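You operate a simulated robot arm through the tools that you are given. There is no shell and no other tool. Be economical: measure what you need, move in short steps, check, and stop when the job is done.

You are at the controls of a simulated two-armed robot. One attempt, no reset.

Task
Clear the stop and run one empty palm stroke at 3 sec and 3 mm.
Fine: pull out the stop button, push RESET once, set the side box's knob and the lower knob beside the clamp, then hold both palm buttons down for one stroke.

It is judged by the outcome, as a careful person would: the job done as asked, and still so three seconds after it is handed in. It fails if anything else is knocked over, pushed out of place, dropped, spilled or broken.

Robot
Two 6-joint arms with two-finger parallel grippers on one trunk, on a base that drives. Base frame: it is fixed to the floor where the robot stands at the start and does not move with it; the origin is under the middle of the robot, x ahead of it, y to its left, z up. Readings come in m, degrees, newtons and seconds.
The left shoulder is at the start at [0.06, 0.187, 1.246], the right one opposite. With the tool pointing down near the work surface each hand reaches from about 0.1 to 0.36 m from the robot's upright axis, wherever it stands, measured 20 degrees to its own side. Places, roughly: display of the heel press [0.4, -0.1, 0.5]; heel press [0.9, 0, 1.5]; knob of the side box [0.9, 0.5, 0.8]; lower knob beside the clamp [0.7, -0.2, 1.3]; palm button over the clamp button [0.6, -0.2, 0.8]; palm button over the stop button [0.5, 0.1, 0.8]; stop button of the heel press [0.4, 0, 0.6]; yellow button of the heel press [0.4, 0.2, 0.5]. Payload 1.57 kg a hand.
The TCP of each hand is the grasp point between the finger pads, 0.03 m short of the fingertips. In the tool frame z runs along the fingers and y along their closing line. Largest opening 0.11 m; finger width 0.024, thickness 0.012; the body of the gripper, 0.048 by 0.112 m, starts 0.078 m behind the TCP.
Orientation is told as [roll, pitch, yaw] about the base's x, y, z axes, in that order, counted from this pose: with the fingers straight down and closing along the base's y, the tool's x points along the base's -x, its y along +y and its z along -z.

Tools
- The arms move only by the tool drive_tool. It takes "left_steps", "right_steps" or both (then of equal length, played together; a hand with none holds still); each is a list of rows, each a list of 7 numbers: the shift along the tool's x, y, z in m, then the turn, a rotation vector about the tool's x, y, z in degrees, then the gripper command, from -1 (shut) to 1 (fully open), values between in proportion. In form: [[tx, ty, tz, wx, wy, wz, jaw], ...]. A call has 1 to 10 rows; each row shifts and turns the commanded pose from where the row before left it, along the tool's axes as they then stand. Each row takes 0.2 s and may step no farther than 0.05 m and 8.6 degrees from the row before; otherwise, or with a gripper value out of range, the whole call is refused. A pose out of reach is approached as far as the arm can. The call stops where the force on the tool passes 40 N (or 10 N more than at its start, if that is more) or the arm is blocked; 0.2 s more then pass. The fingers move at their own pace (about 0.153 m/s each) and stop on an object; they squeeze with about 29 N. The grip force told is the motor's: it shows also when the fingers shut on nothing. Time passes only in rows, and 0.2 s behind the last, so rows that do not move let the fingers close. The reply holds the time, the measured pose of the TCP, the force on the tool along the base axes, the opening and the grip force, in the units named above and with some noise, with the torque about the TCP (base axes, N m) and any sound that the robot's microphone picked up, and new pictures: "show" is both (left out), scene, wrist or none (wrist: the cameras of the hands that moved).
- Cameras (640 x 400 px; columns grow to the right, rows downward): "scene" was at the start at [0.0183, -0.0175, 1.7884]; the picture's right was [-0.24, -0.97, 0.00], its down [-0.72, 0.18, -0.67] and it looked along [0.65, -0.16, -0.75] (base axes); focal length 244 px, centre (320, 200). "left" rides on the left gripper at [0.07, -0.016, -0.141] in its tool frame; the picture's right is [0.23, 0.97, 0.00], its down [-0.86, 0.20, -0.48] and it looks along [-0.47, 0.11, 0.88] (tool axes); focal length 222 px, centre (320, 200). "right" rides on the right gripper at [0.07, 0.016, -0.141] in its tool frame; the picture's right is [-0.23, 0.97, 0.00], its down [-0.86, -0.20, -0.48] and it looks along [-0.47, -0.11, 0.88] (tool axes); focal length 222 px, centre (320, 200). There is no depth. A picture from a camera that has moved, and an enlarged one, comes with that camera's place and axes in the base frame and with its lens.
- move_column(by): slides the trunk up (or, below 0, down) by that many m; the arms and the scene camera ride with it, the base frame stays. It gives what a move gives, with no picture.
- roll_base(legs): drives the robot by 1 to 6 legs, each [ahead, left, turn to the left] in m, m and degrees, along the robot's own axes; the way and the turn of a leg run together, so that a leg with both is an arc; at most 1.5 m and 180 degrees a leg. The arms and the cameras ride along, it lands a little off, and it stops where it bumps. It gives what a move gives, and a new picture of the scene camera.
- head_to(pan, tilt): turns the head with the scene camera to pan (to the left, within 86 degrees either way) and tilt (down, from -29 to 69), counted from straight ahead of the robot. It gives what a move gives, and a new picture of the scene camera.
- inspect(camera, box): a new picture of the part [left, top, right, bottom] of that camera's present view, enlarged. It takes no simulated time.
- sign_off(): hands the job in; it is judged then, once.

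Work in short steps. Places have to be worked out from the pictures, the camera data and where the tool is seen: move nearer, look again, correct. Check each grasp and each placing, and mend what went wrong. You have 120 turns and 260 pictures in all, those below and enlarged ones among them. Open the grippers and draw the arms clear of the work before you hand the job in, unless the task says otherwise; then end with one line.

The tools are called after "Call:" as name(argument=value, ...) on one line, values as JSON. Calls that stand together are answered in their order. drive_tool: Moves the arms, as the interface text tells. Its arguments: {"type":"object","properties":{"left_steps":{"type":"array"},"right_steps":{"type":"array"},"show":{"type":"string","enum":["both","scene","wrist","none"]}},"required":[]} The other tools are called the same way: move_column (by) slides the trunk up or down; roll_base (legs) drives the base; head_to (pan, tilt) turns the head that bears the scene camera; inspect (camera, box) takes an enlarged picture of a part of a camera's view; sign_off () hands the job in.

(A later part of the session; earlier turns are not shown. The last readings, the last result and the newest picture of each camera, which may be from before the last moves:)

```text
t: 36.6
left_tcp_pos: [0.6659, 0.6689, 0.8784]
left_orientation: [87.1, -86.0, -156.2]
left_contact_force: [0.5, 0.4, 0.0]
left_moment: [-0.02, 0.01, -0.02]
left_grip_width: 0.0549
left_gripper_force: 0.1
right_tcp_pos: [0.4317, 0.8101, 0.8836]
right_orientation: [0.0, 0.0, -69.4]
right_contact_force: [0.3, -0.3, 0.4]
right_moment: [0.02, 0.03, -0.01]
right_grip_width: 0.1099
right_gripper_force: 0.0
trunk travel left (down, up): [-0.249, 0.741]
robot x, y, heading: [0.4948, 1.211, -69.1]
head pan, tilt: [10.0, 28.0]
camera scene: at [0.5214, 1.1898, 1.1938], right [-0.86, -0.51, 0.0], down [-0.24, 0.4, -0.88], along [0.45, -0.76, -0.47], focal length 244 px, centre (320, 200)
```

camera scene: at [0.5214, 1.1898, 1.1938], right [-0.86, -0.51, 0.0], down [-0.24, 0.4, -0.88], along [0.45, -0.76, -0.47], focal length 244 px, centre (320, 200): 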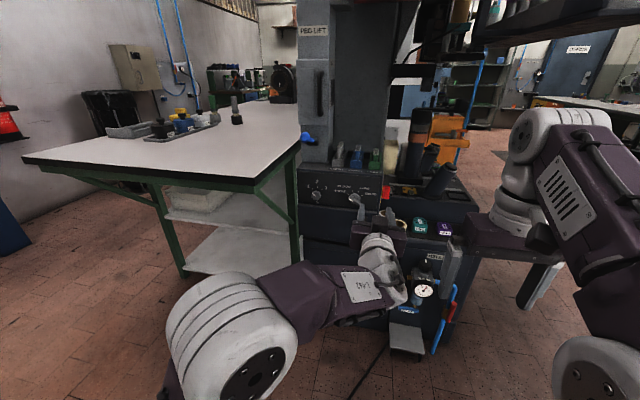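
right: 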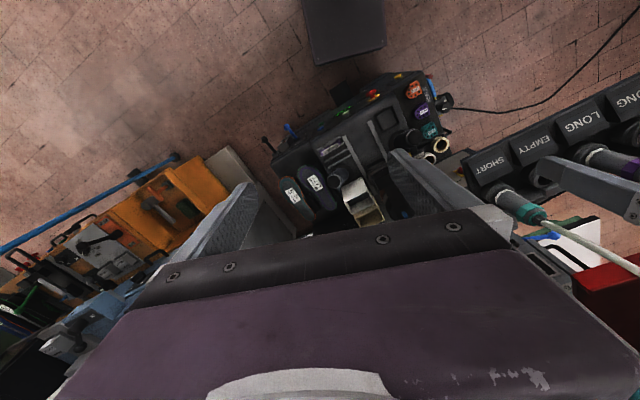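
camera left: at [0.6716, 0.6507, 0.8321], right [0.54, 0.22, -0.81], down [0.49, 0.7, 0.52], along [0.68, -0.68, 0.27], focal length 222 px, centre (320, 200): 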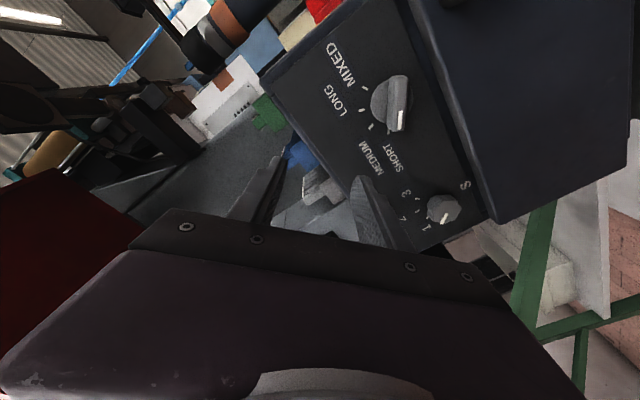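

Each call restarts from the measured pose, so I now re-pose the hand closer to the body, testing reach gently.

Call:
drive_tool(left_steps=[[0, 0, -0.04, 0, 0, 0, 0], [0, 0, -0.04, 0, 0, 0, 0], [0, 0.03, -0.04, 0, 0, 0, 0], [0, 0.03, 0, 0, 0, 0, 0], [0, 0.03, 0, 0, 0, 0, 0]], show="scene")

```text
t: 37.8
left_tcp_pos: [0.7045, 0.814, 0.8853]
left_orientation: [86.7, -86.1, -155.8]
left_contact_force: [-0.3, 0.6, 0.3]
left_moment: [0.02, 0.02, 0.01]
left_grip_width: 0.0552
left_gripper_force: 0.1
right_tcp_pos: [0.432, 0.8101, 0.8821]
right_orientation: [0.0, 0.0, -69.4]
right_contact_force: [0.0, -0.3, 0.6]
right_moment: [0.0, 0.0, 0.0]
right_grip_width: 0.1101
right_gripper_force: 0.0
trunk travel left (down, up): [-0.249, 0.741]
robot x, y, heading: [0.4984, 1.2096, -69.5]
head pan, tilt: [10.0, 28.0]
camera scene: at [0.522, 1.1899, 1.1938], right [-0.86, -0.51, 0.0], down [-0.24, 0.4, -0.88], along [0.45, -0.76, -0.47], focal length 244 px, centre (320, 200)
```

scene: 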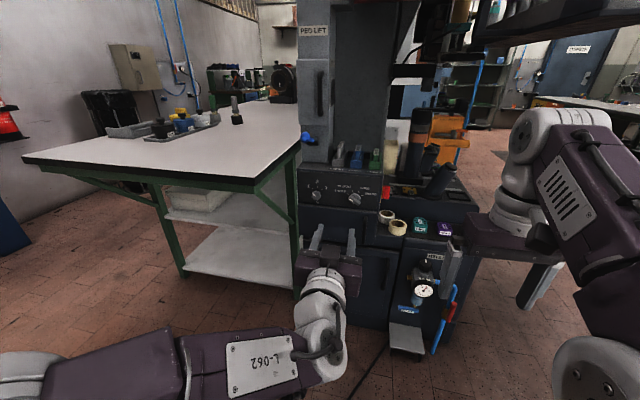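

The left elbow would meet the table if I approach squarely. I'll stand at the front-left instead (heading about -40°), so the elbow stays in open floor; first I fold the right hand back, and turn in place.

Call:
drive_tool(right_steps=[[0.04, 0, -0.03, 0, 0, 0, 1], [0.04, 0, -0.03, 0, 0, 0, 1], [0.03, 0, -0.03, 0, 0, 0, 1]], left_steps=[[0, 0, -0.02, 0, 0, 0, 0], [0, 0, -0.02, 0, 0, 0, 0], [0, 0, -0.02, 0, 0, 0, 0]], show="none")

Call:
roll_base(legs=[[0, 0, 30]])

```text
t: 38.6
left_tcp_pos: [0.6763, 0.8608, 0.8815]
left_orientation: [88.3, -86.2, -157.2]
left_contact_force: [-0.9, -0.3, 0.4]
left_moment: [0.01, -0.03, -0.03]
left_grip_width: 0.055
left_gripper_force: 0.2
left hand out of reach, approached as far as the arm can: row 3
right_tcp_pos: [0.3944, 0.9109, 0.9019]
right_orientation: [0.0, -0.1, -69.3]
right_contact_force: [-0.3, 1.0, 0.6]
right_moment: [0.01, -0.04, -0.01]
right_grip_width: 0.11
right_gripper_force: 0.0
right hand out of reach, approached as far as the arm can: row 1, 2, 3
trunk travel left (down, up): [-0.249, 0.741]
robot x, y, heading: [0.4939, 1.2126, -69.3]
head pan, tilt: [10.0, 28.0]
```

```text
t: 40.5
left_tcp_pos: [0.8267, 0.9968, 0.8812]
left_orientation: [87.8, -86.2, -127.2]
left_contact_force: [0.3, 1.0, -0.5]
left_moment: [0.01, -0.02, 0.0]
left_grip_width: 0.055
left_gripper_force: 0.2
right_tcp_pos: [0.5557, 0.9005, 0.9024]
right_orientation: [0.0, -0.1, -39.9]
right_contact_force: [0.4, -0.2, 0.5]
right_moment: [0.0, -0.01, 0.0]
right_grip_width: 0.11
right_gripper_force: 0.0
trunk travel left (down, up): [-0.249, 0.741]
robot x, y, heading: [0.4941, 1.2114, -39.9]
head pan, tilt: [10.0, 28.0]
camera scene: at [0.5295, 1.2051, 1.1938], right [-0.5, -0.87, 0.0], down [-0.41, 0.23, -0.88], along [0.77, -0.44, -0.47], focal length 244 px, centre (320, 200)
```

scene: 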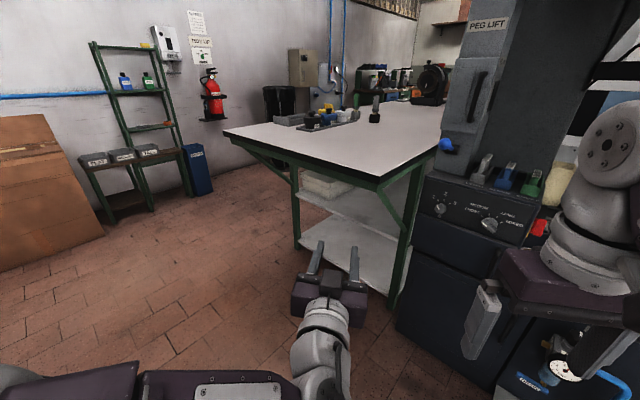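

Call:
roll_base(legs=[[0, -0.3, 0], [0.15, 0, 0]])

Call:
inspect(camera="left", box=[0, 0, 640, 400])

```text
t: 43.5
left_tcp_pos: [0.7505, 0.6688, 0.8805]
left_orientation: [87.2, -86.2, -126.3]
left_contact_force: [0.7, -0.7, -0.2]
left_moment: [0.01, -0.02, -0.02]
left_grip_width: 0.0549
left_gripper_force: 0.0
right_tcp_pos: [0.48, 0.5722, 0.9013]
right_orientation: [0.0, 0.0, -39.8]
right_contact_force: [0.0, -1.1, -0.1]
right_moment: [0.05, 0.02, 0.02]
right_grip_width: 0.1098
right_gripper_force: 0.2
trunk travel left (down, up): [-0.249, 0.741]
robot x, y, heading: [0.4194, 0.8824, -39.7]
head pan, tilt: [10.0, 28.0]
camera scene: at [0.4538, 0.8771, 1.1938], right [-0.5, -0.87, 0.0], down [-0.41, 0.23, -0.88], along [0.77, -0.44, -0.47], focal length 244 px, centre (320, 200)
```

scene: 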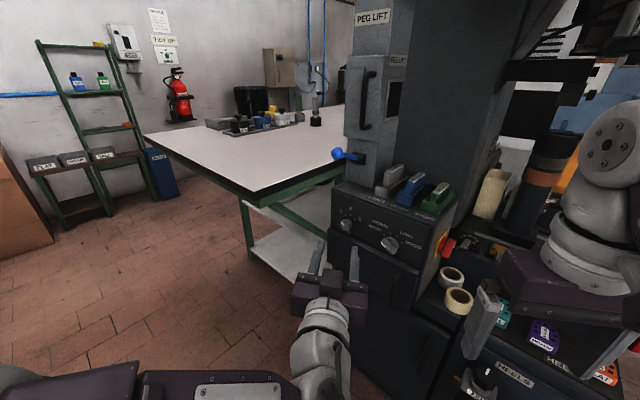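

```text
1.00 times, centred on (320, 200) of left (not enlarged: the box is as wide or as high as the picture)
camera zoom: at [0.6341, 0.7501, 0.8101], right [0.62, 0.76, -0.16], down [-0.28, 0.41, 0.87], along [0.73, -0.5, 0.47], focal length 222 px, centre (320, 200)
```

zoom: 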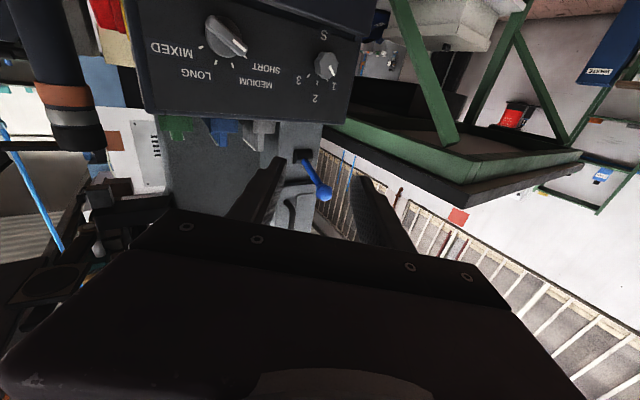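

Knob triangulates to [0.937, 0.509, 0.788]. Now yaw the left tool by 30° to be square to the panel, and lower the trunk to the knob's height.

Call:
drive_tool(left_steps=[[0, 0, 0, 7.5, 0, 0, 0], [0, 0, 0, 7.5, 0, 0, 0], [0, 0, 0, 7.5, 0, 0, 0], [0, 0, 0, 7.3, 0, 0, 0]], show="none")

Call:
move_column(by=-0.092)

Call:
inspect(camera="scene", box=[0, 0, 640, 400])

```text
t: 44.5
left_tcp_pos: [0.7069, 0.6053, 0.8632]
left_orientation: [56.0, -86.2, -124.4]
left_contact_force: [0.0, -0.4, -0.5]
left_moment: [-0.02, -0.01, 0.01]
left_grip_width: 0.0553
left_gripper_force: 0.0
left hand out of reach, approached as far as the arm can: row 1, 2, 3, 4
right_tcp_pos: [0.4789, 0.5718, 0.9016]
right_orientation: [0.0, -0.1, -39.8]
right_contact_force: [-0.4, 0.5, -0.4]
right_moment: [-0.03, 0.01, 0.01]
right_grip_width: 0.1099
right_gripper_force: 0.1
trunk travel left (down, up): [-0.249, 0.741]
robot x, y, heading: [0.4197, 0.8815, -39.7]
head pan, tilt: [10.0, 28.0]
```

```text
t: 45.8
left_tcp_pos: [0.7067, 0.6045, 0.7698]
left_orientation: [57.6, -86.0, -125.9]
left_contact_force: [-0.3, 0.7, 0.0]
left_moment: [-0.01, 0.01, -0.01]
left_grip_width: 0.0548
left_gripper_force: 0.1
right_tcp_pos: [0.4793, 0.5721, 0.8092]
right_orientation: [-0.1, -0.1, -39.8]
right_contact_force: [0.1, 0.1, 0.2]
right_moment: [0.01, 0.01, -0.01]
right_grip_width: 0.1098
right_gripper_force: 0.0
trunk travel left (down, up): [-0.157, 0.833]
robot x, y, heading: [0.4179, 0.8825, -39.5]
head pan, tilt: [10.0, 28.0]
```

```text
1.00 times, centred on (320, 200) of scene (not enlarged: the box is as wide or as high as the picture)
camera zoom: at [0.4531, 0.8778, 1.1018], right [-0.5, -0.87, 0.0], down [-0.41, 0.23, -0.88], along [0.77, -0.44, -0.47], focal length 244 px, centre (320, 200)
```

zoom: 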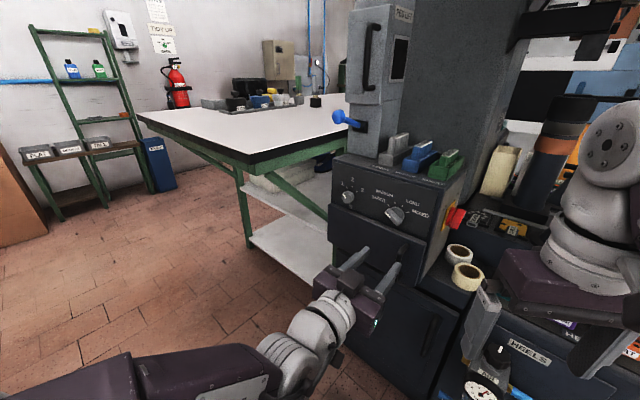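

Orientation is right; now I slide the hand left and slightly forward to a pre-grasp 8 cm off the knob.

Call:
drive_tool(left_steps=[[-0.003, 0.03, 0.005, 0, 0, 0, 0], [-0.003, 0.03, 0.01, 0, 0, 0, 0], [-0.003, 0.03, 0.015, 0, 0, 0, 0], [-0.003, 0.03, 0.02, 0, 0, 0, 0], [-0.003, 0.03, 0.02, 0, 0, 0, 0], [-0.003, 0.03, 0.02, 0, 0, 0, 0]])

```text
t: 47.2
left_tcp_pos: [0.7275, 0.5621, 0.8017]
left_orientation: [55.2, -86.0, -122.9]
left_contact_force: [-0.6, -0.4, -0.1]
left_moment: [0.02, -0.01, -0.06]
left_grip_width: 0.0549
left_gripper_force: 0.1
left hand out of reach, approached as far as the arm can: row 1, 2, 3, 4, 5, 6
right_tcp_pos: [0.4785, 0.5729, 0.8092]
right_orientation: [-0.1, -0.2, -39.7]
right_contact_force: [-0.2, 0.6, -0.2]
right_moment: [0.0, -0.04, 0.0]
right_grip_width: 0.11
right_gripper_force: 0.0
trunk travel left (down, up): [-0.157, 0.833]
robot x, y, heading: [0.4199, 0.8816, -39.9]
head pan, tilt: [10.0, 28.0]
camera scene: at [0.4533, 0.8771, 1.1018], right [-0.5, -0.87, 0.0], down [-0.41, 0.23, -0.88], along [0.77, -0.44, -0.47], focal length 244 px, centre (320, 200)
camera left: at [0.6625, 0.6915, 0.7367], right [0.91, 0.38, -0.17], down [-0.03, 0.47, 0.88], along [0.42, -0.8, 0.44], focal length 222 px, centre (320, 200)
```

scene: 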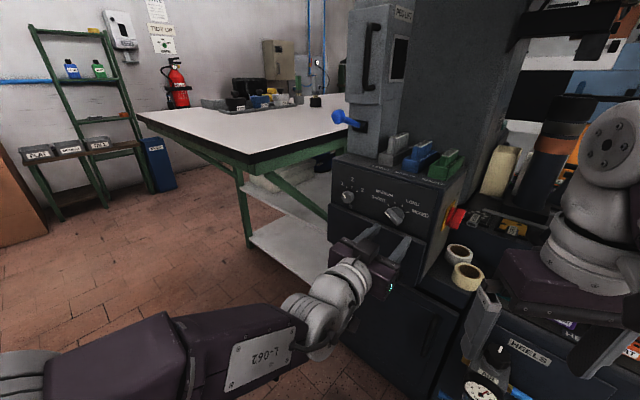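
left: 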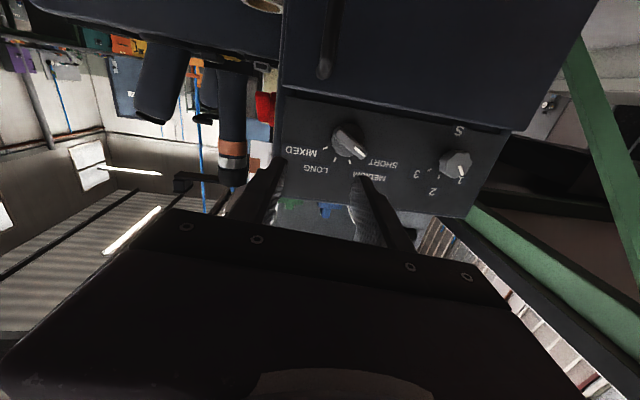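

This arm can't bring the hand further left in this folded posture, but its pose relative to the body is fine, so I shift the base instead by about (0.18, 0.02).

Call:
roll_base(legs=[[0.125, 0.133, 0]])

Call:
inspect(camera="left", box=[0, 0, 640, 400])

```text
t: 48.7
left_tcp_pos: [0.9056, 0.5849, 0.8014]
left_orientation: [55.6, -86.0, -123.2]
left_contact_force: [-0.4, 0.1, -1.1]
left_moment: [-0.01, 0.0, 0.01]
left_grip_width: 0.0546
left_gripper_force: 0.1
right_tcp_pos: [0.6572, 0.5951, 0.8086]
right_orientation: [0.0, -0.1, -39.9]
right_contact_force: [0.8, -0.5, 0.9]
right_moment: [0.0, -0.01, -0.01]
right_grip_width: 0.11
right_gripper_force: 0.2
trunk travel left (down, up): [-0.157, 0.833]
robot x, y, heading: [0.5935, 0.9046, -39.8]
head pan, tilt: [10.0, 28.0]
camera scene: at [0.6322, 0.9008, 1.1018], right [-0.5, -0.87, 0.0], down [-0.41, 0.23, -0.88], along [0.77, -0.44, -0.47], focal length 244 px, centre (320, 200)
```

scene: 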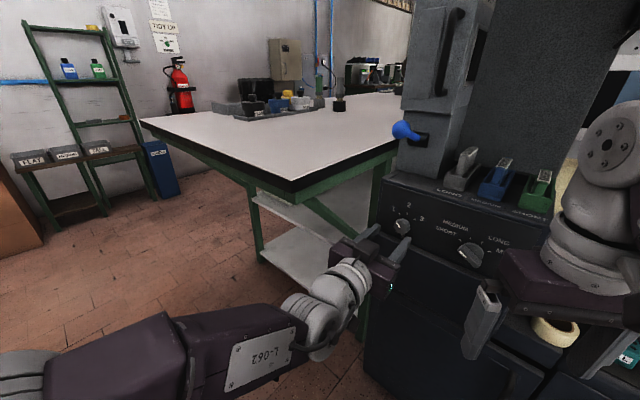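

```text
1.00 times, centred on (320, 200) of left (not enlarged: the box is as wide or as high as the picture)
camera zoom: at [0.841, 0.7148, 0.7368], right [0.91, 0.38, -0.17], down [-0.03, 0.47, 0.88], along [0.42, -0.8, 0.44], focal length 222 px, centre (320, 200)
```

zoom: 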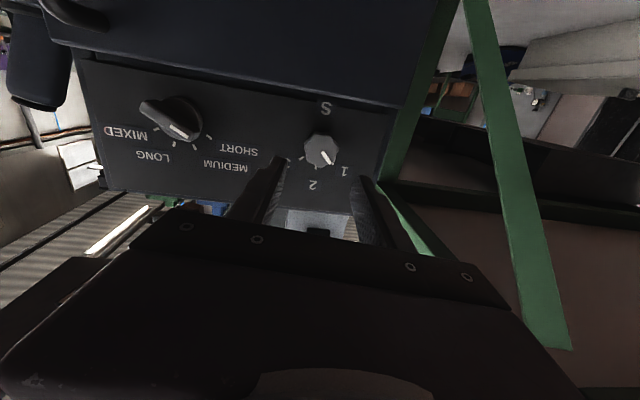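

Knob confirmed at [0.940, 0.509, 0.790], 8 cm straight ahead. Trim height and pre-roll -45°.

Call:
drive_tool(left_steps=[[0.011, 0.002, 0, 2, 0, 0, 0], [0, 0, 0, 0, 0, -7.5, 0], [0, 0, 0, 0, 0, -7.5, 0], [0, 0, 0, 0, 0, -7.5, 0], [0, 0, 0, 0, 0, -7.5, 0], [0, 0, 0, 0, 0, -7.5, 0], [0, 0, 0, 0, 0, -7.5, 0]])

Call:
inspect(camera="scene", box=[340, 190, 480, 290])

```text
t: 50.3
left_tcp_pos: [0.8553, 0.5837, 0.8308]
left_orientation: [-84.5, -57.4, 16.2]
left_contact_force: [0.1, -0.2, 0.2]
left_moment: [0.01, 0.01, -0.01]
left_grip_width: 0.0549
left_gripper_force: 0.1
left hand out of reach, approached as far as the arm can: row 1, 3, 4, 5, 6, 7
right_tcp_pos: [0.6582, 0.5957, 0.8097]
right_orientation: [0.0, 0.0, -39.8]
right_contact_force: [0.3, 0.7, -0.4]
right_moment: [0.01, -0.01, 0.01]
right_grip_width: 0.1101
right_gripper_force: 0.2
trunk travel left (down, up): [-0.157, 0.833]
robot x, y, heading: [0.5953, 0.9078, -39.7]
head pan, tilt: [10.0, 28.0]
camera scene: at [0.6318, 0.9008, 1.1018], right [-0.5, -0.87, 0.0], down [-0.41, 0.23, -0.88], along [0.77, -0.44, -0.47], focal length 244 px, centre (320, 200)
camera left: at [0.7569, 0.7007, 0.7873], right [0.64, 0.28, -0.71], down [0.43, 0.64, 0.64], along [0.64, -0.71, 0.29], focal length 222 px, centre (320, 200)
```

scene: 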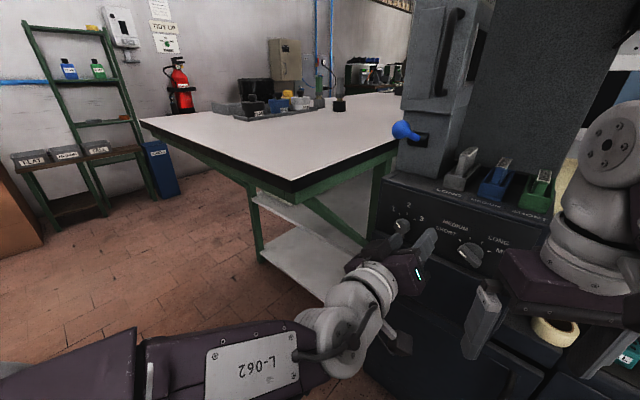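
left: 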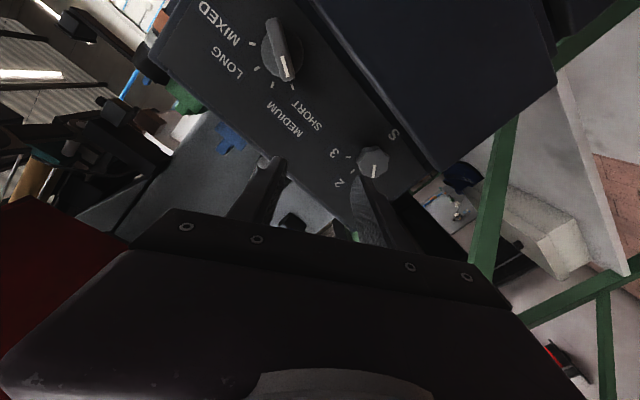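

```text
4.00 times, centred on (410, 240) of scene
camera zoom: at [0.6318, 0.9008, 1.1018], right [-0.5, -0.87, 0.0], down [-0.41, 0.23, -0.88], along [0.77, -0.44, -0.47], focal length 977 px, centre (-40, 40)
```

zoom: 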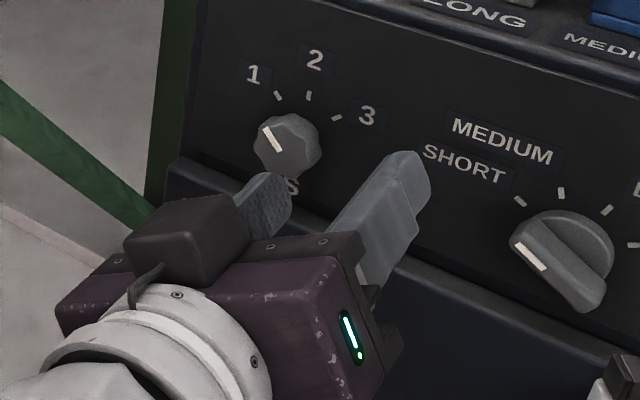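

The posture is awkward (elbow folded out left, wrist at its limit). I back off into open floor to re-pose the arm in a natural elbow-up, extended posture.

Call:
roll_base(legs=[[-0.25, 0, 0], [0, 0, -29.8], [-0.3, 0.1, 0]])

Call:
move_column(by=0.15)

Call:
drive_tool(left_steps=[[0, 0, 0.02, -3, 0, 6, 0], [0, 0, 0.03, -3, 0, 6, 0], [0, 0, 0.03, -3, 0, 6, 0], [0, 0, 0.03, -3, 0, 6, 0], [0, 0, 0.03, -3, 0, 6, 0], [0, 0, 0.03, -3, 0, 0, 0], [0, 0, 0.03, -3, 0, 0, 0], [0, 0, 0.03, -3, 0, 0, 0], [0, 0, 0.03, -3, 0, 0, 0], [0, 0, 0.03, -3, 0, 0, 0]], show="scene")

```text
t: 55.2
left_tcp_pos: [0.4629, 0.9694, 0.8316]
left_orientation: [-84.5, -57.4, -13.2]
left_contact_force: [-0.3, 0.1, 0.5]
left_moment: [0.0, 0.0, -0.01]
left_grip_width: 0.055
left_gripper_force: 0.0
right_tcp_pos: [0.2971, 1.077, 0.8102]
right_orientation: [0.0, -0.1, -69.3]
right_contact_force: [0.1, -0.2, 0.2]
right_moment: [-0.01, 0.0, 0.01]
right_grip_width: 0.1098
right_gripper_force: 0.1
trunk travel left (down, up): [-0.157, 0.833]
robot x, y, heading: [0.3977, 1.3765, -69.2]
head pan, tilt: [10.0, 28.0]
camera scene: at [0.4234, 1.3562, 1.1018], right [-0.86, -0.51, 0.0], down [-0.24, 0.4, -0.88], along [0.45, -0.76, -0.47], focal length 244 px, centre (320, 200)
```

scene: 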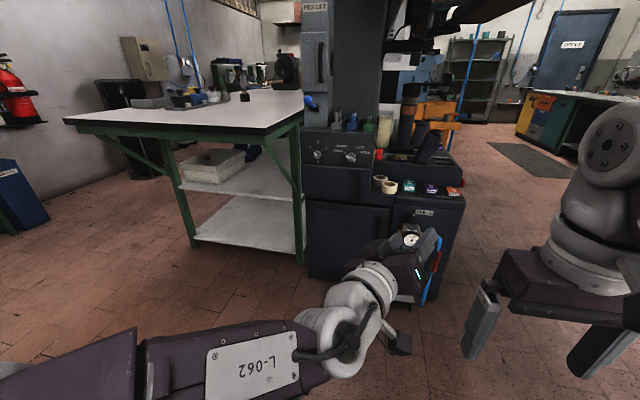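

```text
t: 57.0
left_tcp_pos: [0.4627, 0.9686, 0.9793]
left_orientation: [-84.5, -57.6, -13.2]
left_contact_force: [0.9, -0.1, -0.8]
left_moment: [-0.03, 0.05, 0.0]
left_grip_width: 0.055
left_gripper_force: 0.0
right_tcp_pos: [0.2963, 1.0763, 0.9607]
right_orientation: [0.0, -0.2, -69.3]
right_contact_force: [0.0, 0.5, -0.7]
right_moment: [-0.02, 0.05, -0.01]
right_grip_width: 0.11
right_gripper_force: 0.1
trunk travel left (down, up): [-0.307, 0.683]
robot x, y, heading: [0.397, 1.3736, -69.2]
head pan, tilt: [10.0, 28.0]
```

```text
t: 59.2
left_tcp_pos: [0.4848, 0.6974, 0.9323]
left_orientation: [7.7, -82.8, -76.9]
left_contact_force: [-0.5, 1.1, 0.4]
left_moment: [0.03, -0.01, -0.04]
left_grip_width: 0.0549
left_gripper_force: 0.0
left hand out of reach, approached as far as the arm can: row 10
right_tcp_pos: [0.2962, 1.0774, 0.9594]
right_orientation: [0.0, -0.1, -69.4]
right_contact_force: [-0.5, 0.5, 0.5]
right_moment: [-0.03, -0.01, -0.03]
right_grip_width: 0.1097
right_gripper_force: 0.1
trunk travel left (down, up): [-0.307, 0.683]
robot x, y, heading: [0.3961, 1.3797, -69.5]
head pan, tilt: [10.0, 28.0]
camera scene: at [0.4234, 1.357, 1.2518], right [-0.86, -0.51, 0.0], down [-0.24, 0.4, -0.88], along [0.45, -0.76, -0.47], focal length 244 px, centre (320, 200)
```

scene: 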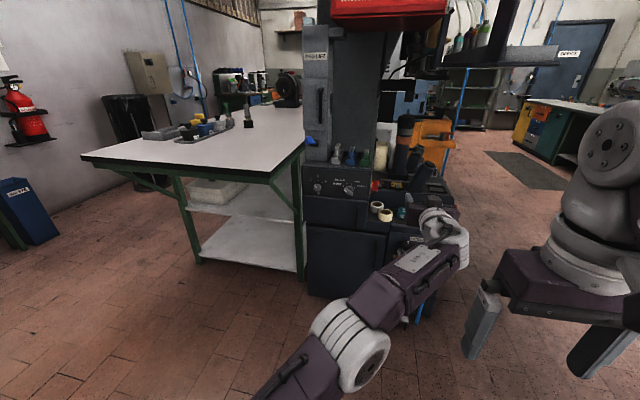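

Arm is now extended forward. Slide it left to be in front of its own shoulder (free air here).

Call:
drive_tool(left_steps=[[0, 0.035, 0, 0, -1, 0, 0], [0, 0.035, 0, 0, -1, 0, 0], [0, 0.035, 0, 0, -1, 0, 0], [0, 0.035, 0, 0, -1, 0, 0], [0, 0.035, 0, 0, -1, 0, 0], [0, 0.035, 0, 0, -1, 0, 0], [0, 0.035, 0, 0, -1, 0, 0], [0, 0.035, 0, 0, 0, 0, 0], [0, 0.035, 0, 0, 0, 0, 0]], show="scene")

```text
t: 61.2
left_tcp_pos: [0.7672, 0.8052, 0.9437]
left_orientation: [65.1, -89.0, -133.9]
left_contact_force: [0.1, 0.7, 0.0]
left_moment: [-0.01, 0.01, 0.0]
left_grip_width: 0.0551
left_gripper_force: 0.0
left hand out of reach, approached as far as the arm can: row 9
right_tcp_pos: [0.2951, 1.0758, 0.9602]
right_orientation: [0.0, -0.1, -69.3]
right_contact_force: [0.3, -0.2, -0.3]
right_moment: [-0.01, 0.03, 0.01]
right_grip_width: 0.1098
right_gripper_force: 0.0
trunk travel left (down, up): [-0.307, 0.683]
robot x, y, heading: [0.3935, 1.3766, -69.0]
head pan, tilt: [10.0, 28.0]
camera scene: at [0.4231, 1.3559, 1.2518], right [-0.86, -0.51, 0.0], down [-0.24, 0.4, -0.88], along [0.45, -0.76, -0.47], focal length 244 px, centre (320, 200)
```

scene: 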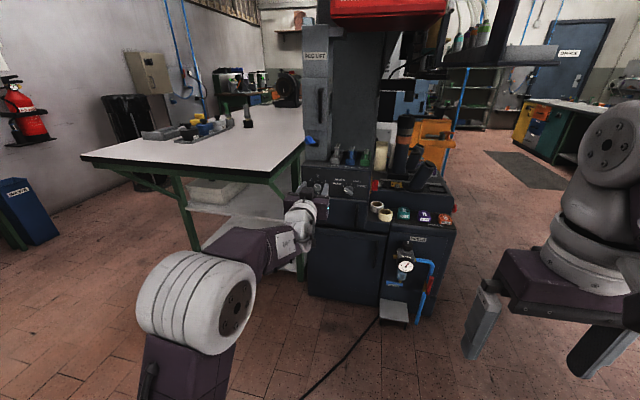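

Good natural posture, reachable span about -0.15..0.14 left. I centre it and test the roll range in free air.

Call:
drive_tool(left_steps=[[0, -0.03, -0.01, 0, 0, -5, 0], [0, -0.03, -0.01, 0, 0, -8, 0], [0, -0.02, 0, 0, 0, -8, 0], [0, 0, 0, 0, 0, -8, 0], [0, 0, 0, 0, 0, -8, 0], [0, 0, 0, 0, 0, -8, 0]], show="none")

Call:
drive_tool(left_steps=[[0, 0, 0, 0, 0, 8.5, 0], [0, 0, 0, 0, 0, 8.5, 0], [0, 0, 0, 0, 0, 8.5, 0], [0, 0, 0, 0, 0, 8.5, 0], [0, 0, 0, 0, 0, 8.5, 0], [0, 0, 0, 0, 0, 8.5, 0], [0, 0, 0, 0, 0, 8.5, 0], [0, 0, 0, 0, 0, 8.5, 0], [0, 0, 0, 0, 0, 8.5, 0], [0, 0, 0, 0, 0, 8.5, 0]], show="none")

```text
t: 62.6
left_tcp_pos: [0.6649, 0.7763, 0.9851]
left_orientation: [-89.0, -45.9, 20.3]
left_contact_force: [-1.1, -0.6, -0.9]
left_moment: [0.02, 0.01, -0.05]
left_grip_width: 0.0553
left_gripper_force: 0.0
left hand out of reach, approached as far as the arm can: row 4, 5, 6
right_tcp_pos: [0.296, 1.076, 0.9595]
right_orientation: [0.0, 0.0, -69.3]
right_contact_force: [0.3, -0.1, -0.7]
right_moment: [0.03, -0.01, -0.01]
right_grip_width: 0.1101
right_gripper_force: 0.0
trunk travel left (down, up): [-0.307, 0.683]
robot x, y, heading: [0.3957, 1.3801, -69.3]
head pan, tilt: [10.0, 28.0]
```

```text
t: 64.8
left_tcp_pos: [0.6659, 0.7782, 0.9851]
left_orientation: [89.7, -48.8, -159.2]
left_contact_force: [0.0, -0.4, 0.3]
left_moment: [0.0, 0.03, -0.01]
left_grip_width: 0.0548
left_gripper_force: 0.0
right_tcp_pos: [0.2958, 1.0759, 0.9595]
right_orientation: [0.0, -0.2, -69.3]
right_contact_force: [0.1, -0.2, -0.1]
right_moment: [-0.01, -0.04, -0.04]
right_grip_width: 0.1097
right_gripper_force: 0.0
trunk travel left (down, up): [-0.307, 0.683]
robot x, y, heading: [0.3954, 1.3748, -69.5]
head pan, tilt: [10.0, 28.0]
```

Roll from -45° to +40° works cleanly here. I roll back to -45°, drop the trunk to knob height, and drive so this pose lands 6 cm before the knob.

Call:
drive_tool(left_steps=[[0, 0, 0, 0, 0, -8.5, 0], [0, 0, 0, 0, 0, -8.5, 0], [0, 0, 0, 0, 0, -8.5, 0], [0, 0, 0, 0, 0, -8.5, 0], [0, 0, 0, 0, 0, -8.5, 0], [0, 0, 0, 0, 0, -8.5, 0], [0, 0, 0, 0, 0, -8.5, 0], [0, 0, 0, 0, 0, -8.5, 0], [0, 0, 0, 0, 0, -8.5, 0], [0, 0, 0, 0, 0, -8.5, 0]], show="none")

Call:
move_column(by=-0.195)

Call:
roll_base(legs=[[0, 0.162, 0], [0.23, 0, 0]])

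Call:
inspect(camera="left", box=[0, 0, 640, 400])

```text
t: 67.0
left_tcp_pos: [0.6644, 0.7768, 0.9887]
left_orientation: [-89.4, -45.9, 20.4]
left_contact_force: [0.0, 0.6, -0.6]
left_moment: [0.05, -0.02, 0.0]
left_grip_width: 0.0549
left_gripper_force: 0.1
right_tcp_pos: [0.2962, 1.0764, 0.9606]
right_orientation: [0.1, -0.1, -69.2]
right_contact_force: [0.9, -0.4, 0.2]
right_moment: [0.0, 0.05, 0.0]
right_grip_width: 0.1098
right_gripper_force: 0.1
trunk travel left (down, up): [-0.307, 0.683]
robot x, y, heading: [0.3964, 1.3782, -69.5]
head pan, tilt: [10.0, 28.0]
```

```text
t: 69.1
left_tcp_pos: [0.6644, 0.7773, 0.7919]
left_orientation: [-89.3, -46.1, 20.4]
left_contact_force: [0.2, 0.4, 0.4]
left_moment: [0.01, -0.01, 0.01]
left_grip_width: 0.0548
left_gripper_force: 0.0
right_tcp_pos: [0.2967, 1.0766, 0.7644]
right_orientation: [0.0, -0.1, -69.3]
right_contact_force: [0.3, -0.1, 0.3]
right_moment: [-0.02, 0.0, 0.01]
right_grip_width: 0.1098
right_gripper_force: 0.1
trunk travel left (down, up): [-0.112, 0.878]
robot x, y, heading: [0.3968, 1.377, -69.4]
head pan, tilt: [10.0, 28.0]
```

```text
t: 71.9
left_tcp_pos: [0.8969, 0.6249, 0.7913]
left_orientation: [-89.3, -46.1, 20.3]
left_contact_force: [0.5, 0.4, 0.2]
left_moment: [-0.02, 0.01, 0.01]
left_grip_width: 0.0547
left_gripper_force: 0.1
right_tcp_pos: [0.5284, 0.9232, 0.7657]
right_orientation: [-0.1, -0.1, -69.2]
right_contact_force: [0.0, 0.0, -0.2]
right_moment: [0.0, 0.01, 0.0]
right_grip_width: 0.1099
right_gripper_force: 0.1
trunk travel left (down, up): [-0.112, 0.878]
robot x, y, heading: [0.6255, 1.2225, -69.0]
head pan, tilt: [10.0, 28.0]
camera scene: at [0.6549, 1.2028, 1.0568], right [-0.86, -0.51, 0.0], down [-0.24, 0.4, -0.88], along [0.45, -0.76, -0.47], focal length 244 px, centre (320, 200)
```

scene: 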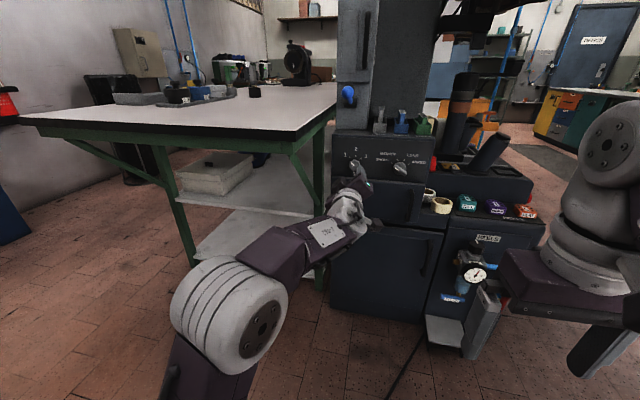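

```text
1.00 times, centred on (320, 200) of left (not enlarged: the box is as wide or as high as the picture)
camera zoom: at [0.7906, 0.7352, 0.7536], right [0.5, 0.2, -0.84], down [0.52, 0.71, 0.48], along [0.69, -0.68, 0.25], focal length 222 px, centre (320, 200)
```

zoom: 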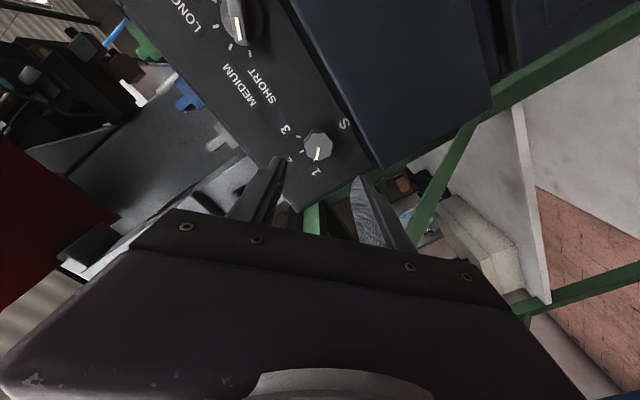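

Aligned to within a millimetre; 12.4 cm remains along the tool axis. Drive base 7 cm forward, then finish with the arm.

Call:
roll_base(legs=[[0.07, 0, 0]])

Call:
inspect(camera="left", box=[200, 60, 440, 260])

```text
t: 72.9
left_tcp_pos: [0.9221, 0.5601, 0.7911]
left_orientation: [-89.2, -46.1, 20.5]
left_contact_force: [-0.2, 0.1, -0.1]
left_moment: [0.0, 0.01, 0.0]
left_grip_width: 0.0551
left_gripper_force: 0.0
right_tcp_pos: [0.5544, 0.8584, 0.7641]
right_orientation: [0.0, 0.1, -69.1]
right_contact_force: [0.5, -0.9, 0.1]
right_moment: [-0.04, 0.0, -0.05]
right_grip_width: 0.1097
right_gripper_force: 0.0
trunk travel left (down, up): [-0.112, 0.878]
robot x, y, heading: [0.6522, 1.1596, -69.2]
head pan, tilt: [10.0, 28.0]
camera scene: at [0.6797, 1.1377, 1.0568], right [-0.86, -0.51, 0.0], down [-0.24, 0.4, -0.88], along [0.45, -0.76, -0.47], focal length 244 px, centre (320, 200)
```

scene: 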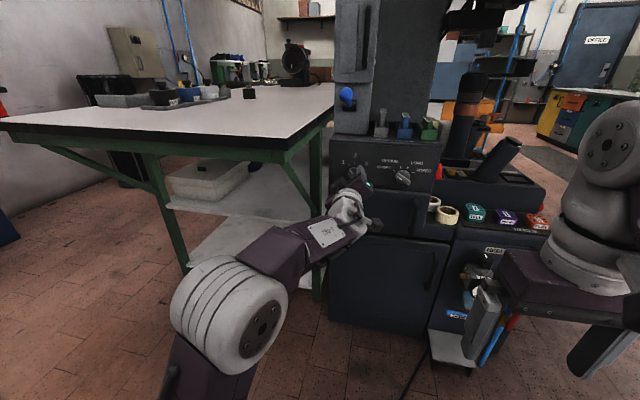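

```text
2.00 times, centred on (320, 160) of left
camera zoom: at [0.8162, 0.6704, 0.7535], right [0.5, 0.2, -0.84], down [0.52, 0.71, 0.48], along [0.69, -0.68, 0.25], focal length 444 px, centre (320, 280)
```

zoom: 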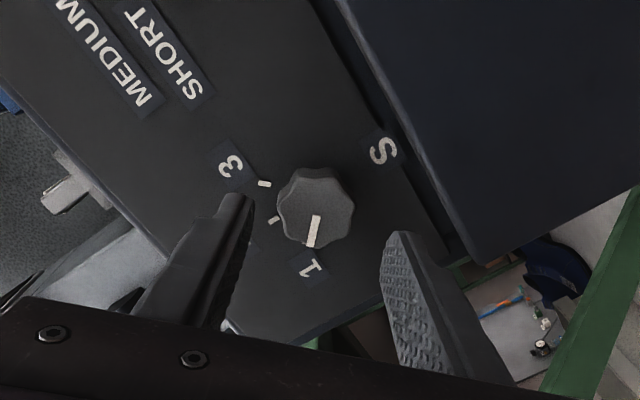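

Centred. Advance 4.2 cm and check.

Call:
drive_tool(left_steps=[[0, 0, 0.015, 0, 0, 0, 0], [0, 0, 0.015, 0, 0, 0, 0], [0, 0, 0.012, 0, 0, 0, 0]], show="wrist")

Call:
inspect(camera="scene", box=[300, 120, 440, 240])

```text
t: 73.7
left_tcp_pos: [0.9367, 0.5223, 0.7923]
left_orientation: [-89.3, -46.1, 20.5]
left_contact_force: [-7.0, 18.4, -5.5]
left_moment: [-0.15, -0.18, -0.69]
left_grip_width: 0.0521
left_gripper_force: 0.0
right_tcp_pos: [0.5529, 0.8601, 0.7651]
right_orientation: [0.0, -0.2, -69.1]
right_contact_force: [0.8, 0.5, -0.1]
right_moment: [0.01, 0.02, 0.06]
right_grip_width: 0.1099
right_gripper_force: 0.0
trunk travel left (down, up): [-0.112, 0.878]
robot x, y, heading: [0.6545, 1.1568, -69.1]
head pan, tilt: [10.0, 28.0]
camera left: at [0.8301, 0.6334, 0.7533], right [0.51, 0.2, -0.84], down [0.52, 0.71, 0.48], along [0.69, -0.68, 0.25], focal length 222 px, centre (320, 200)
```

left: 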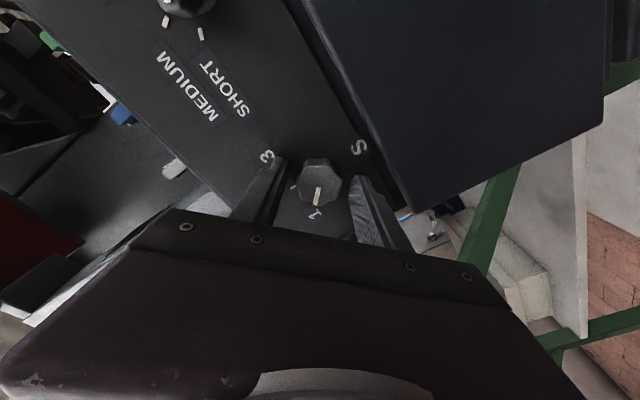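

```text
3.33 times, centred on (370, 180) of scene
camera zoom: at [0.6788, 1.1403, 1.0568], right [-0.86, -0.51, 0.0], down [-0.24, 0.4, -0.88], along [0.45, -0.76, -0.47], focal length 814 px, centre (153, 267)
```

zoom: 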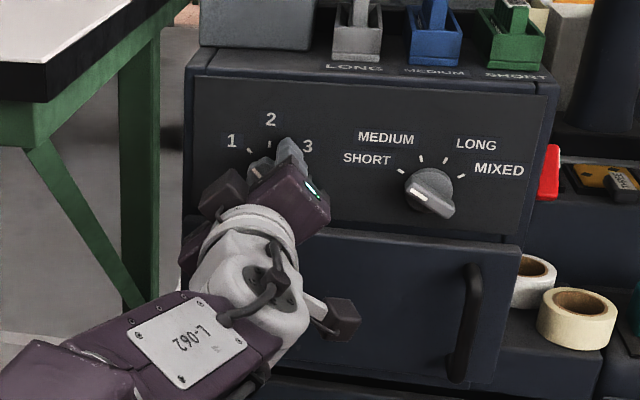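

Fingertips touched the panel (18 N). I back off 2 mm and close on the knob.

Call:
drive_tool(left_steps=[[0, 0, -0.004, 0, 0, 0, 0], [0, 0, 0, 0, 0, 0, -0.5], [0, 0, 0, 0, 0, 0, -1], [0, 0, 0, 0, 0, 0, -1]], show="wrist")

```text
t: 74.7
left_tcp_pos: [0.935, 0.5237, 0.7922]
left_orientation: [-89.5, -46.2, 20.8]
left_contact_force: [-2.9, -15.0, 13.6]
left_moment: [-0.48, -0.11, -0.86]
left_grip_width: 0.0341
left_gripper_force: 41.2
right_tcp_pos: [0.5528, 0.8583, 0.765]
right_orientation: [0.1, -0.1, -69.1]
right_contact_force: [0.4, 0.2, 0.7]
right_moment: [-0.01, 0.02, 0.0]
right_grip_width: 0.1099
right_gripper_force: 0.0
trunk travel left (down, up): [-0.112, 0.878]
robot x, y, heading: [0.6488, 1.157, -68.9]
head pan, tilt: [10.0, 28.0]
camera left: at [0.8286, 0.6348, 0.7545], right [0.51, 0.2, -0.84], down [0.52, 0.71, 0.48], along [0.69, -0.68, 0.26], focal length 222 px, centre (320, 200)
```

left: 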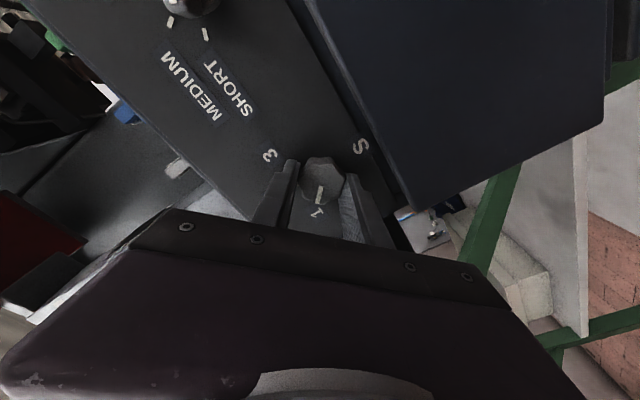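

Gripped at 34 mm. Turn clockwise 42° first.

Call:
drive_tool(left_steps=[[0, 0, 0, 0, 0, 8.5, -1], [0, 0, 0, 0, 0, 8.5, -1], [0, 0, 0, 0, 0, 8.5, -1], [0, 0, 0, 0, 0, 8.5, -1], [0, 0, 0, 0, 0, 8.5, -1]], show="wrist")

```text
t: 75.9
left_tcp_pos: [0.9302, 0.5231, 0.794]
left_orientation: [-76.0, -88.9, 6.8]
left_contact_force: [-13.5, -25.2, 23.9]
left_moment: [-0.83, -0.22, -0.86]
left_grip_width: 0.0339
left_gripper_force: 41.7
right_tcp_pos: [0.5512, 0.8577, 0.7641]
right_orientation: [0.2, -0.1, -69.2]
right_contact_force: [0.0, -0.3, 0.2]
right_moment: [-0.02, -0.02, -0.01]
right_grip_width: 0.11
right_gripper_force: 0.0
trunk travel left (down, up): [-0.112, 0.878]
robot x, y, heading: [0.6511, 1.1608, -69.2]
head pan, tilt: [10.0, 28.0]
camera left: at [0.8658, 0.6501, 0.7245], right [0.91, 0.35, -0.25], down [0.03, 0.52, 0.85], along [0.42, -0.78, 0.46], focal length 222 px, centre (320, 200)
```

left: 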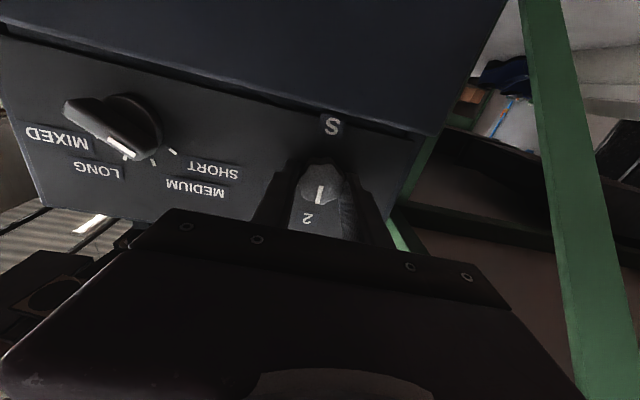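

Knob turns along, now at 2. I relieve the side load (tool up 3 mm, right 2 mm, in 2 mm) and continue turning.

Call:
drive_tool(left_steps=[[-0.003, -0.002, 0.002, 0, 0, 0, -1]], show="none")

Call:
drive_tool(left_steps=[[0, 0, 0, 0, 0, 8.5, -1], [0, 0, 0, 0, 0, 8.5, -1], [0, 0, 0, 0, 0, 8.5, -1], [0, 0, 0, 0, 0, 8.5, -1], [0, 0, 0, 0, 0, 8.5, -1]], show="wrist")

```text
t: 76.3
left_tcp_pos: [0.9323, 0.5242, 0.7944]
left_orientation: [-62.5, -88.7, -6.6]
left_contact_force: [-21.8, 12.5, 3.3]
left_moment: [-0.59, -0.16, -0.79]
left_grip_width: 0.0341
left_gripper_force: 41.4
right_tcp_pos: [0.5511, 0.8592, 0.7649]
right_orientation: [0.2, -0.4, -69.2]
right_contact_force: [0.0, -0.6, 0.4]
right_moment: [0.0, -0.01, -0.03]
right_grip_width: 0.1098
right_gripper_force: 0.0
trunk travel left (down, up): [-0.112, 0.878]
robot x, y, heading: [0.6509, 1.1604, -69.2]
head pan, tilt: [10.0, 28.0]
```

```text
t: 77.2
left_tcp_pos: [0.931, 0.5215, 0.7936]
left_orientation: [88.4, -62.8, -157.9]
left_contact_force: [-6.5, 13.0, 0.4]
left_moment: [-0.07, -0.01, -1.13]
left_grip_width: 0.0337
left_gripper_force: 41.3
right_tcp_pos: [0.5529, 0.8601, 0.7656]
right_orientation: [0.0, -0.2, -69.3]
right_contact_force: [0.8, 0.7, 0.7]
right_moment: [0.01, -0.01, 0.0]
right_grip_width: 0.11
right_gripper_force: 0.0
trunk travel left (down, up): [-0.112, 0.878]
robot x, y, heading: [0.6538, 1.1581, -68.9]
head pan, tilt: [10.0, 28.0]
stopped in row 4 (left hand): the force on the tool passed its limit at 40 N (the readings are from after the stop); the commanded pose is now the measured one
camera left: at [0.8979, 0.6616, 0.7254], right [0.91, 0.34, 0.24], down [-0.36, 0.36, 0.86], along [0.2, -0.87, 0.45], focal length 222 px, centre (320, 200)
```

left: 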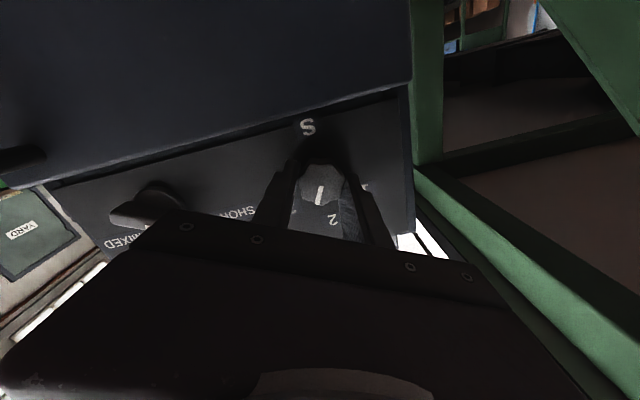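

Stopped by load at +27°; readings have relaxed. Continue in small turns.

Call:
drive_tool(left_steps=[[0, 0, 0, 0, 0, 6, -1], [0, 0, 0, 0, 0, 6, -1], [0, 0, 0, 0, 0, 6, -1]], show="wrist")

```text
t: 78.0
left_tcp_pos: [0.9314, 0.5219, 0.7927]
left_orientation: [88.9, -44.6, -158.5]
left_contact_force: [-16.9, 14.3, -1.2]
left_moment: [0.07, 0.04, -1.1]
left_grip_width: 0.0335
left_gripper_force: 41.1
right_tcp_pos: [0.5513, 0.8596, 0.7654]
right_orientation: [0.1, -0.2, -69.1]
right_contact_force: [-0.3, 0.2, -0.1]
right_moment: [-0.01, 0.0, 0.03]
right_grip_width: 0.1103
right_gripper_force: 0.0
trunk travel left (down, up): [-0.112, 0.878]
robot x, y, heading: [0.6525, 1.1566, -69.2]
head pan, tilt: [10.0, 28.0]
camera left: at [0.9168, 0.6684, 0.7338], right [0.79, 0.29, 0.53], down [-0.6, 0.27, 0.75], along [0.07, -0.92, 0.39], focal length 222 px, centre (320, 200)
```

left: 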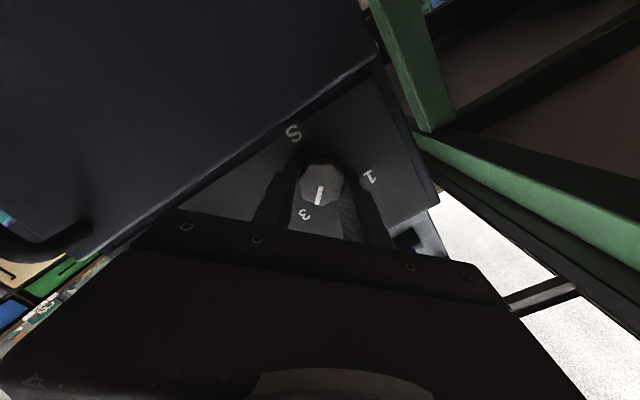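

Turned about 91°; "3" label still appears slightly beyond the pointer. Turn 8° more, then open and check.

Call:
drive_tool(left_steps=[[0, 0, 0, 0, 0, 4, -1], [0, 0, 0, 0, 0, 4, -1], [0, 0, 0, 0, 0, 0, -1]], show="none")

Call:
drive_tool(left_steps=[[0, 0, 0, 0, 0, 0, 0], [0, 0, 0, 0, 0, 0, 0], [0, 0, -0.03, 0, 0, 0, 0], [0, 0, -0.03, 0, 0, 0, 0]], show="wrist")

Call:
inspect(camera="left", box=[240, 80, 400, 240])

Call:
inspect(camera="scene", box=[320, 130, 420, 200])

```text
t: 78.8
left_tcp_pos: [0.9319, 0.5222, 0.7912]
left_orientation: [89.0, -36.7, -158.6]
left_contact_force: [-16.0, 7.3, -2.6]
left_moment: [0.42, 0.31, -0.51]
left_grip_width: 0.0337
left_gripper_force: 41.1
right_tcp_pos: [0.5519, 0.8583, 0.7644]
right_orientation: [0.1, -0.1, -69.1]
right_contact_force: [-0.5, 0.2, -0.9]
right_moment: [0.02, 0.02, -0.02]
right_grip_width: 0.1097
right_gripper_force: 0.1
trunk travel left (down, up): [-0.112, 0.878]
robot x, y, heading: [0.652, 1.1641, -69.3]
head pan, tilt: [10.0, 28.0]
```

```text
t: 79.8
left_tcp_pos: [0.9122, 0.5751, 0.7919]
left_orientation: [89.0, -36.8, -158.5]
left_contact_force: [-0.6, -0.9, 0.2]
left_moment: [-0.07, 0.02, 0.0]
left_grip_width: 0.055
left_gripper_force: 0.1
right_tcp_pos: [0.5532, 0.8584, 0.7655]
right_orientation: [0.0, -0.1, -69.1]
right_contact_force: [-0.3, -0.5, 0.4]
right_moment: [-0.01, 0.0, 0.0]
right_grip_width: 0.1101
right_gripper_force: 0.0
trunk travel left (down, up): [-0.112, 0.878]
robot x, y, heading: [0.6517, 1.1583, -69.2]
head pan, tilt: [10.0, 28.0]
camera left: at [0.905, 0.7252, 0.7388], right [0.72, 0.26, 0.64], down [-0.69, 0.24, 0.68], along [0.03, -0.94, 0.35], focal length 222 px, centre (320, 200)
```

left: 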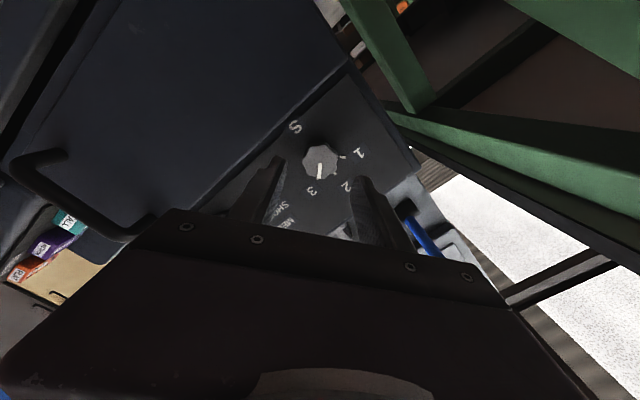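

```text
2.50 times, centred on (320, 160) of left
camera zoom: at [0.905, 0.7252, 0.7388], right [0.72, 0.26, 0.64], down [-0.69, 0.24, 0.68], along [0.03, -0.94, 0.35], focal length 555 px, centre (320, 300)
```

zoom: 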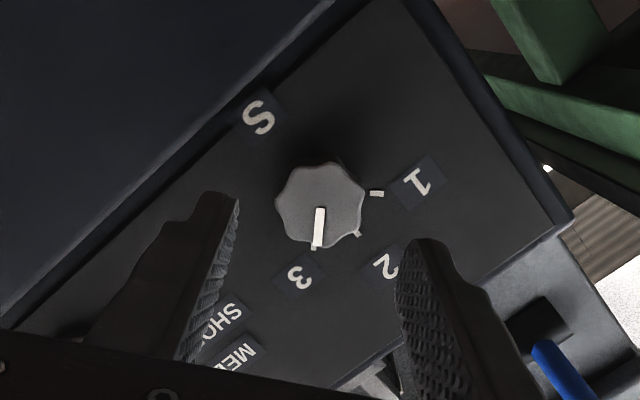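

```text
5.71 times, centred on (370, 165) of scene
camera zoom: at [0.6795, 1.1383, 1.0568], right [-0.86, -0.51, 0.0], down [-0.24, 0.4, -0.88], along [0.45, -0.76, -0.47], focal length 1396 px, centre (34, 400)
```

zoom: 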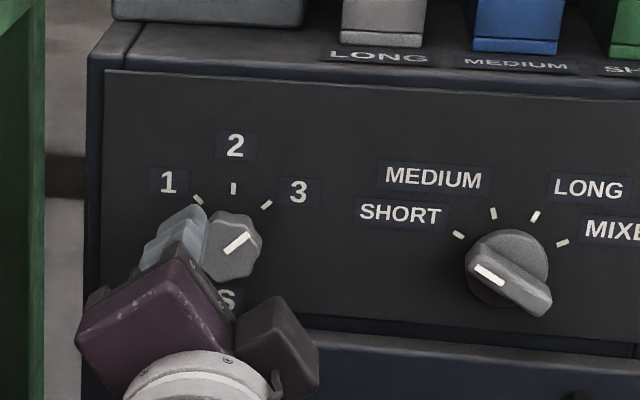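

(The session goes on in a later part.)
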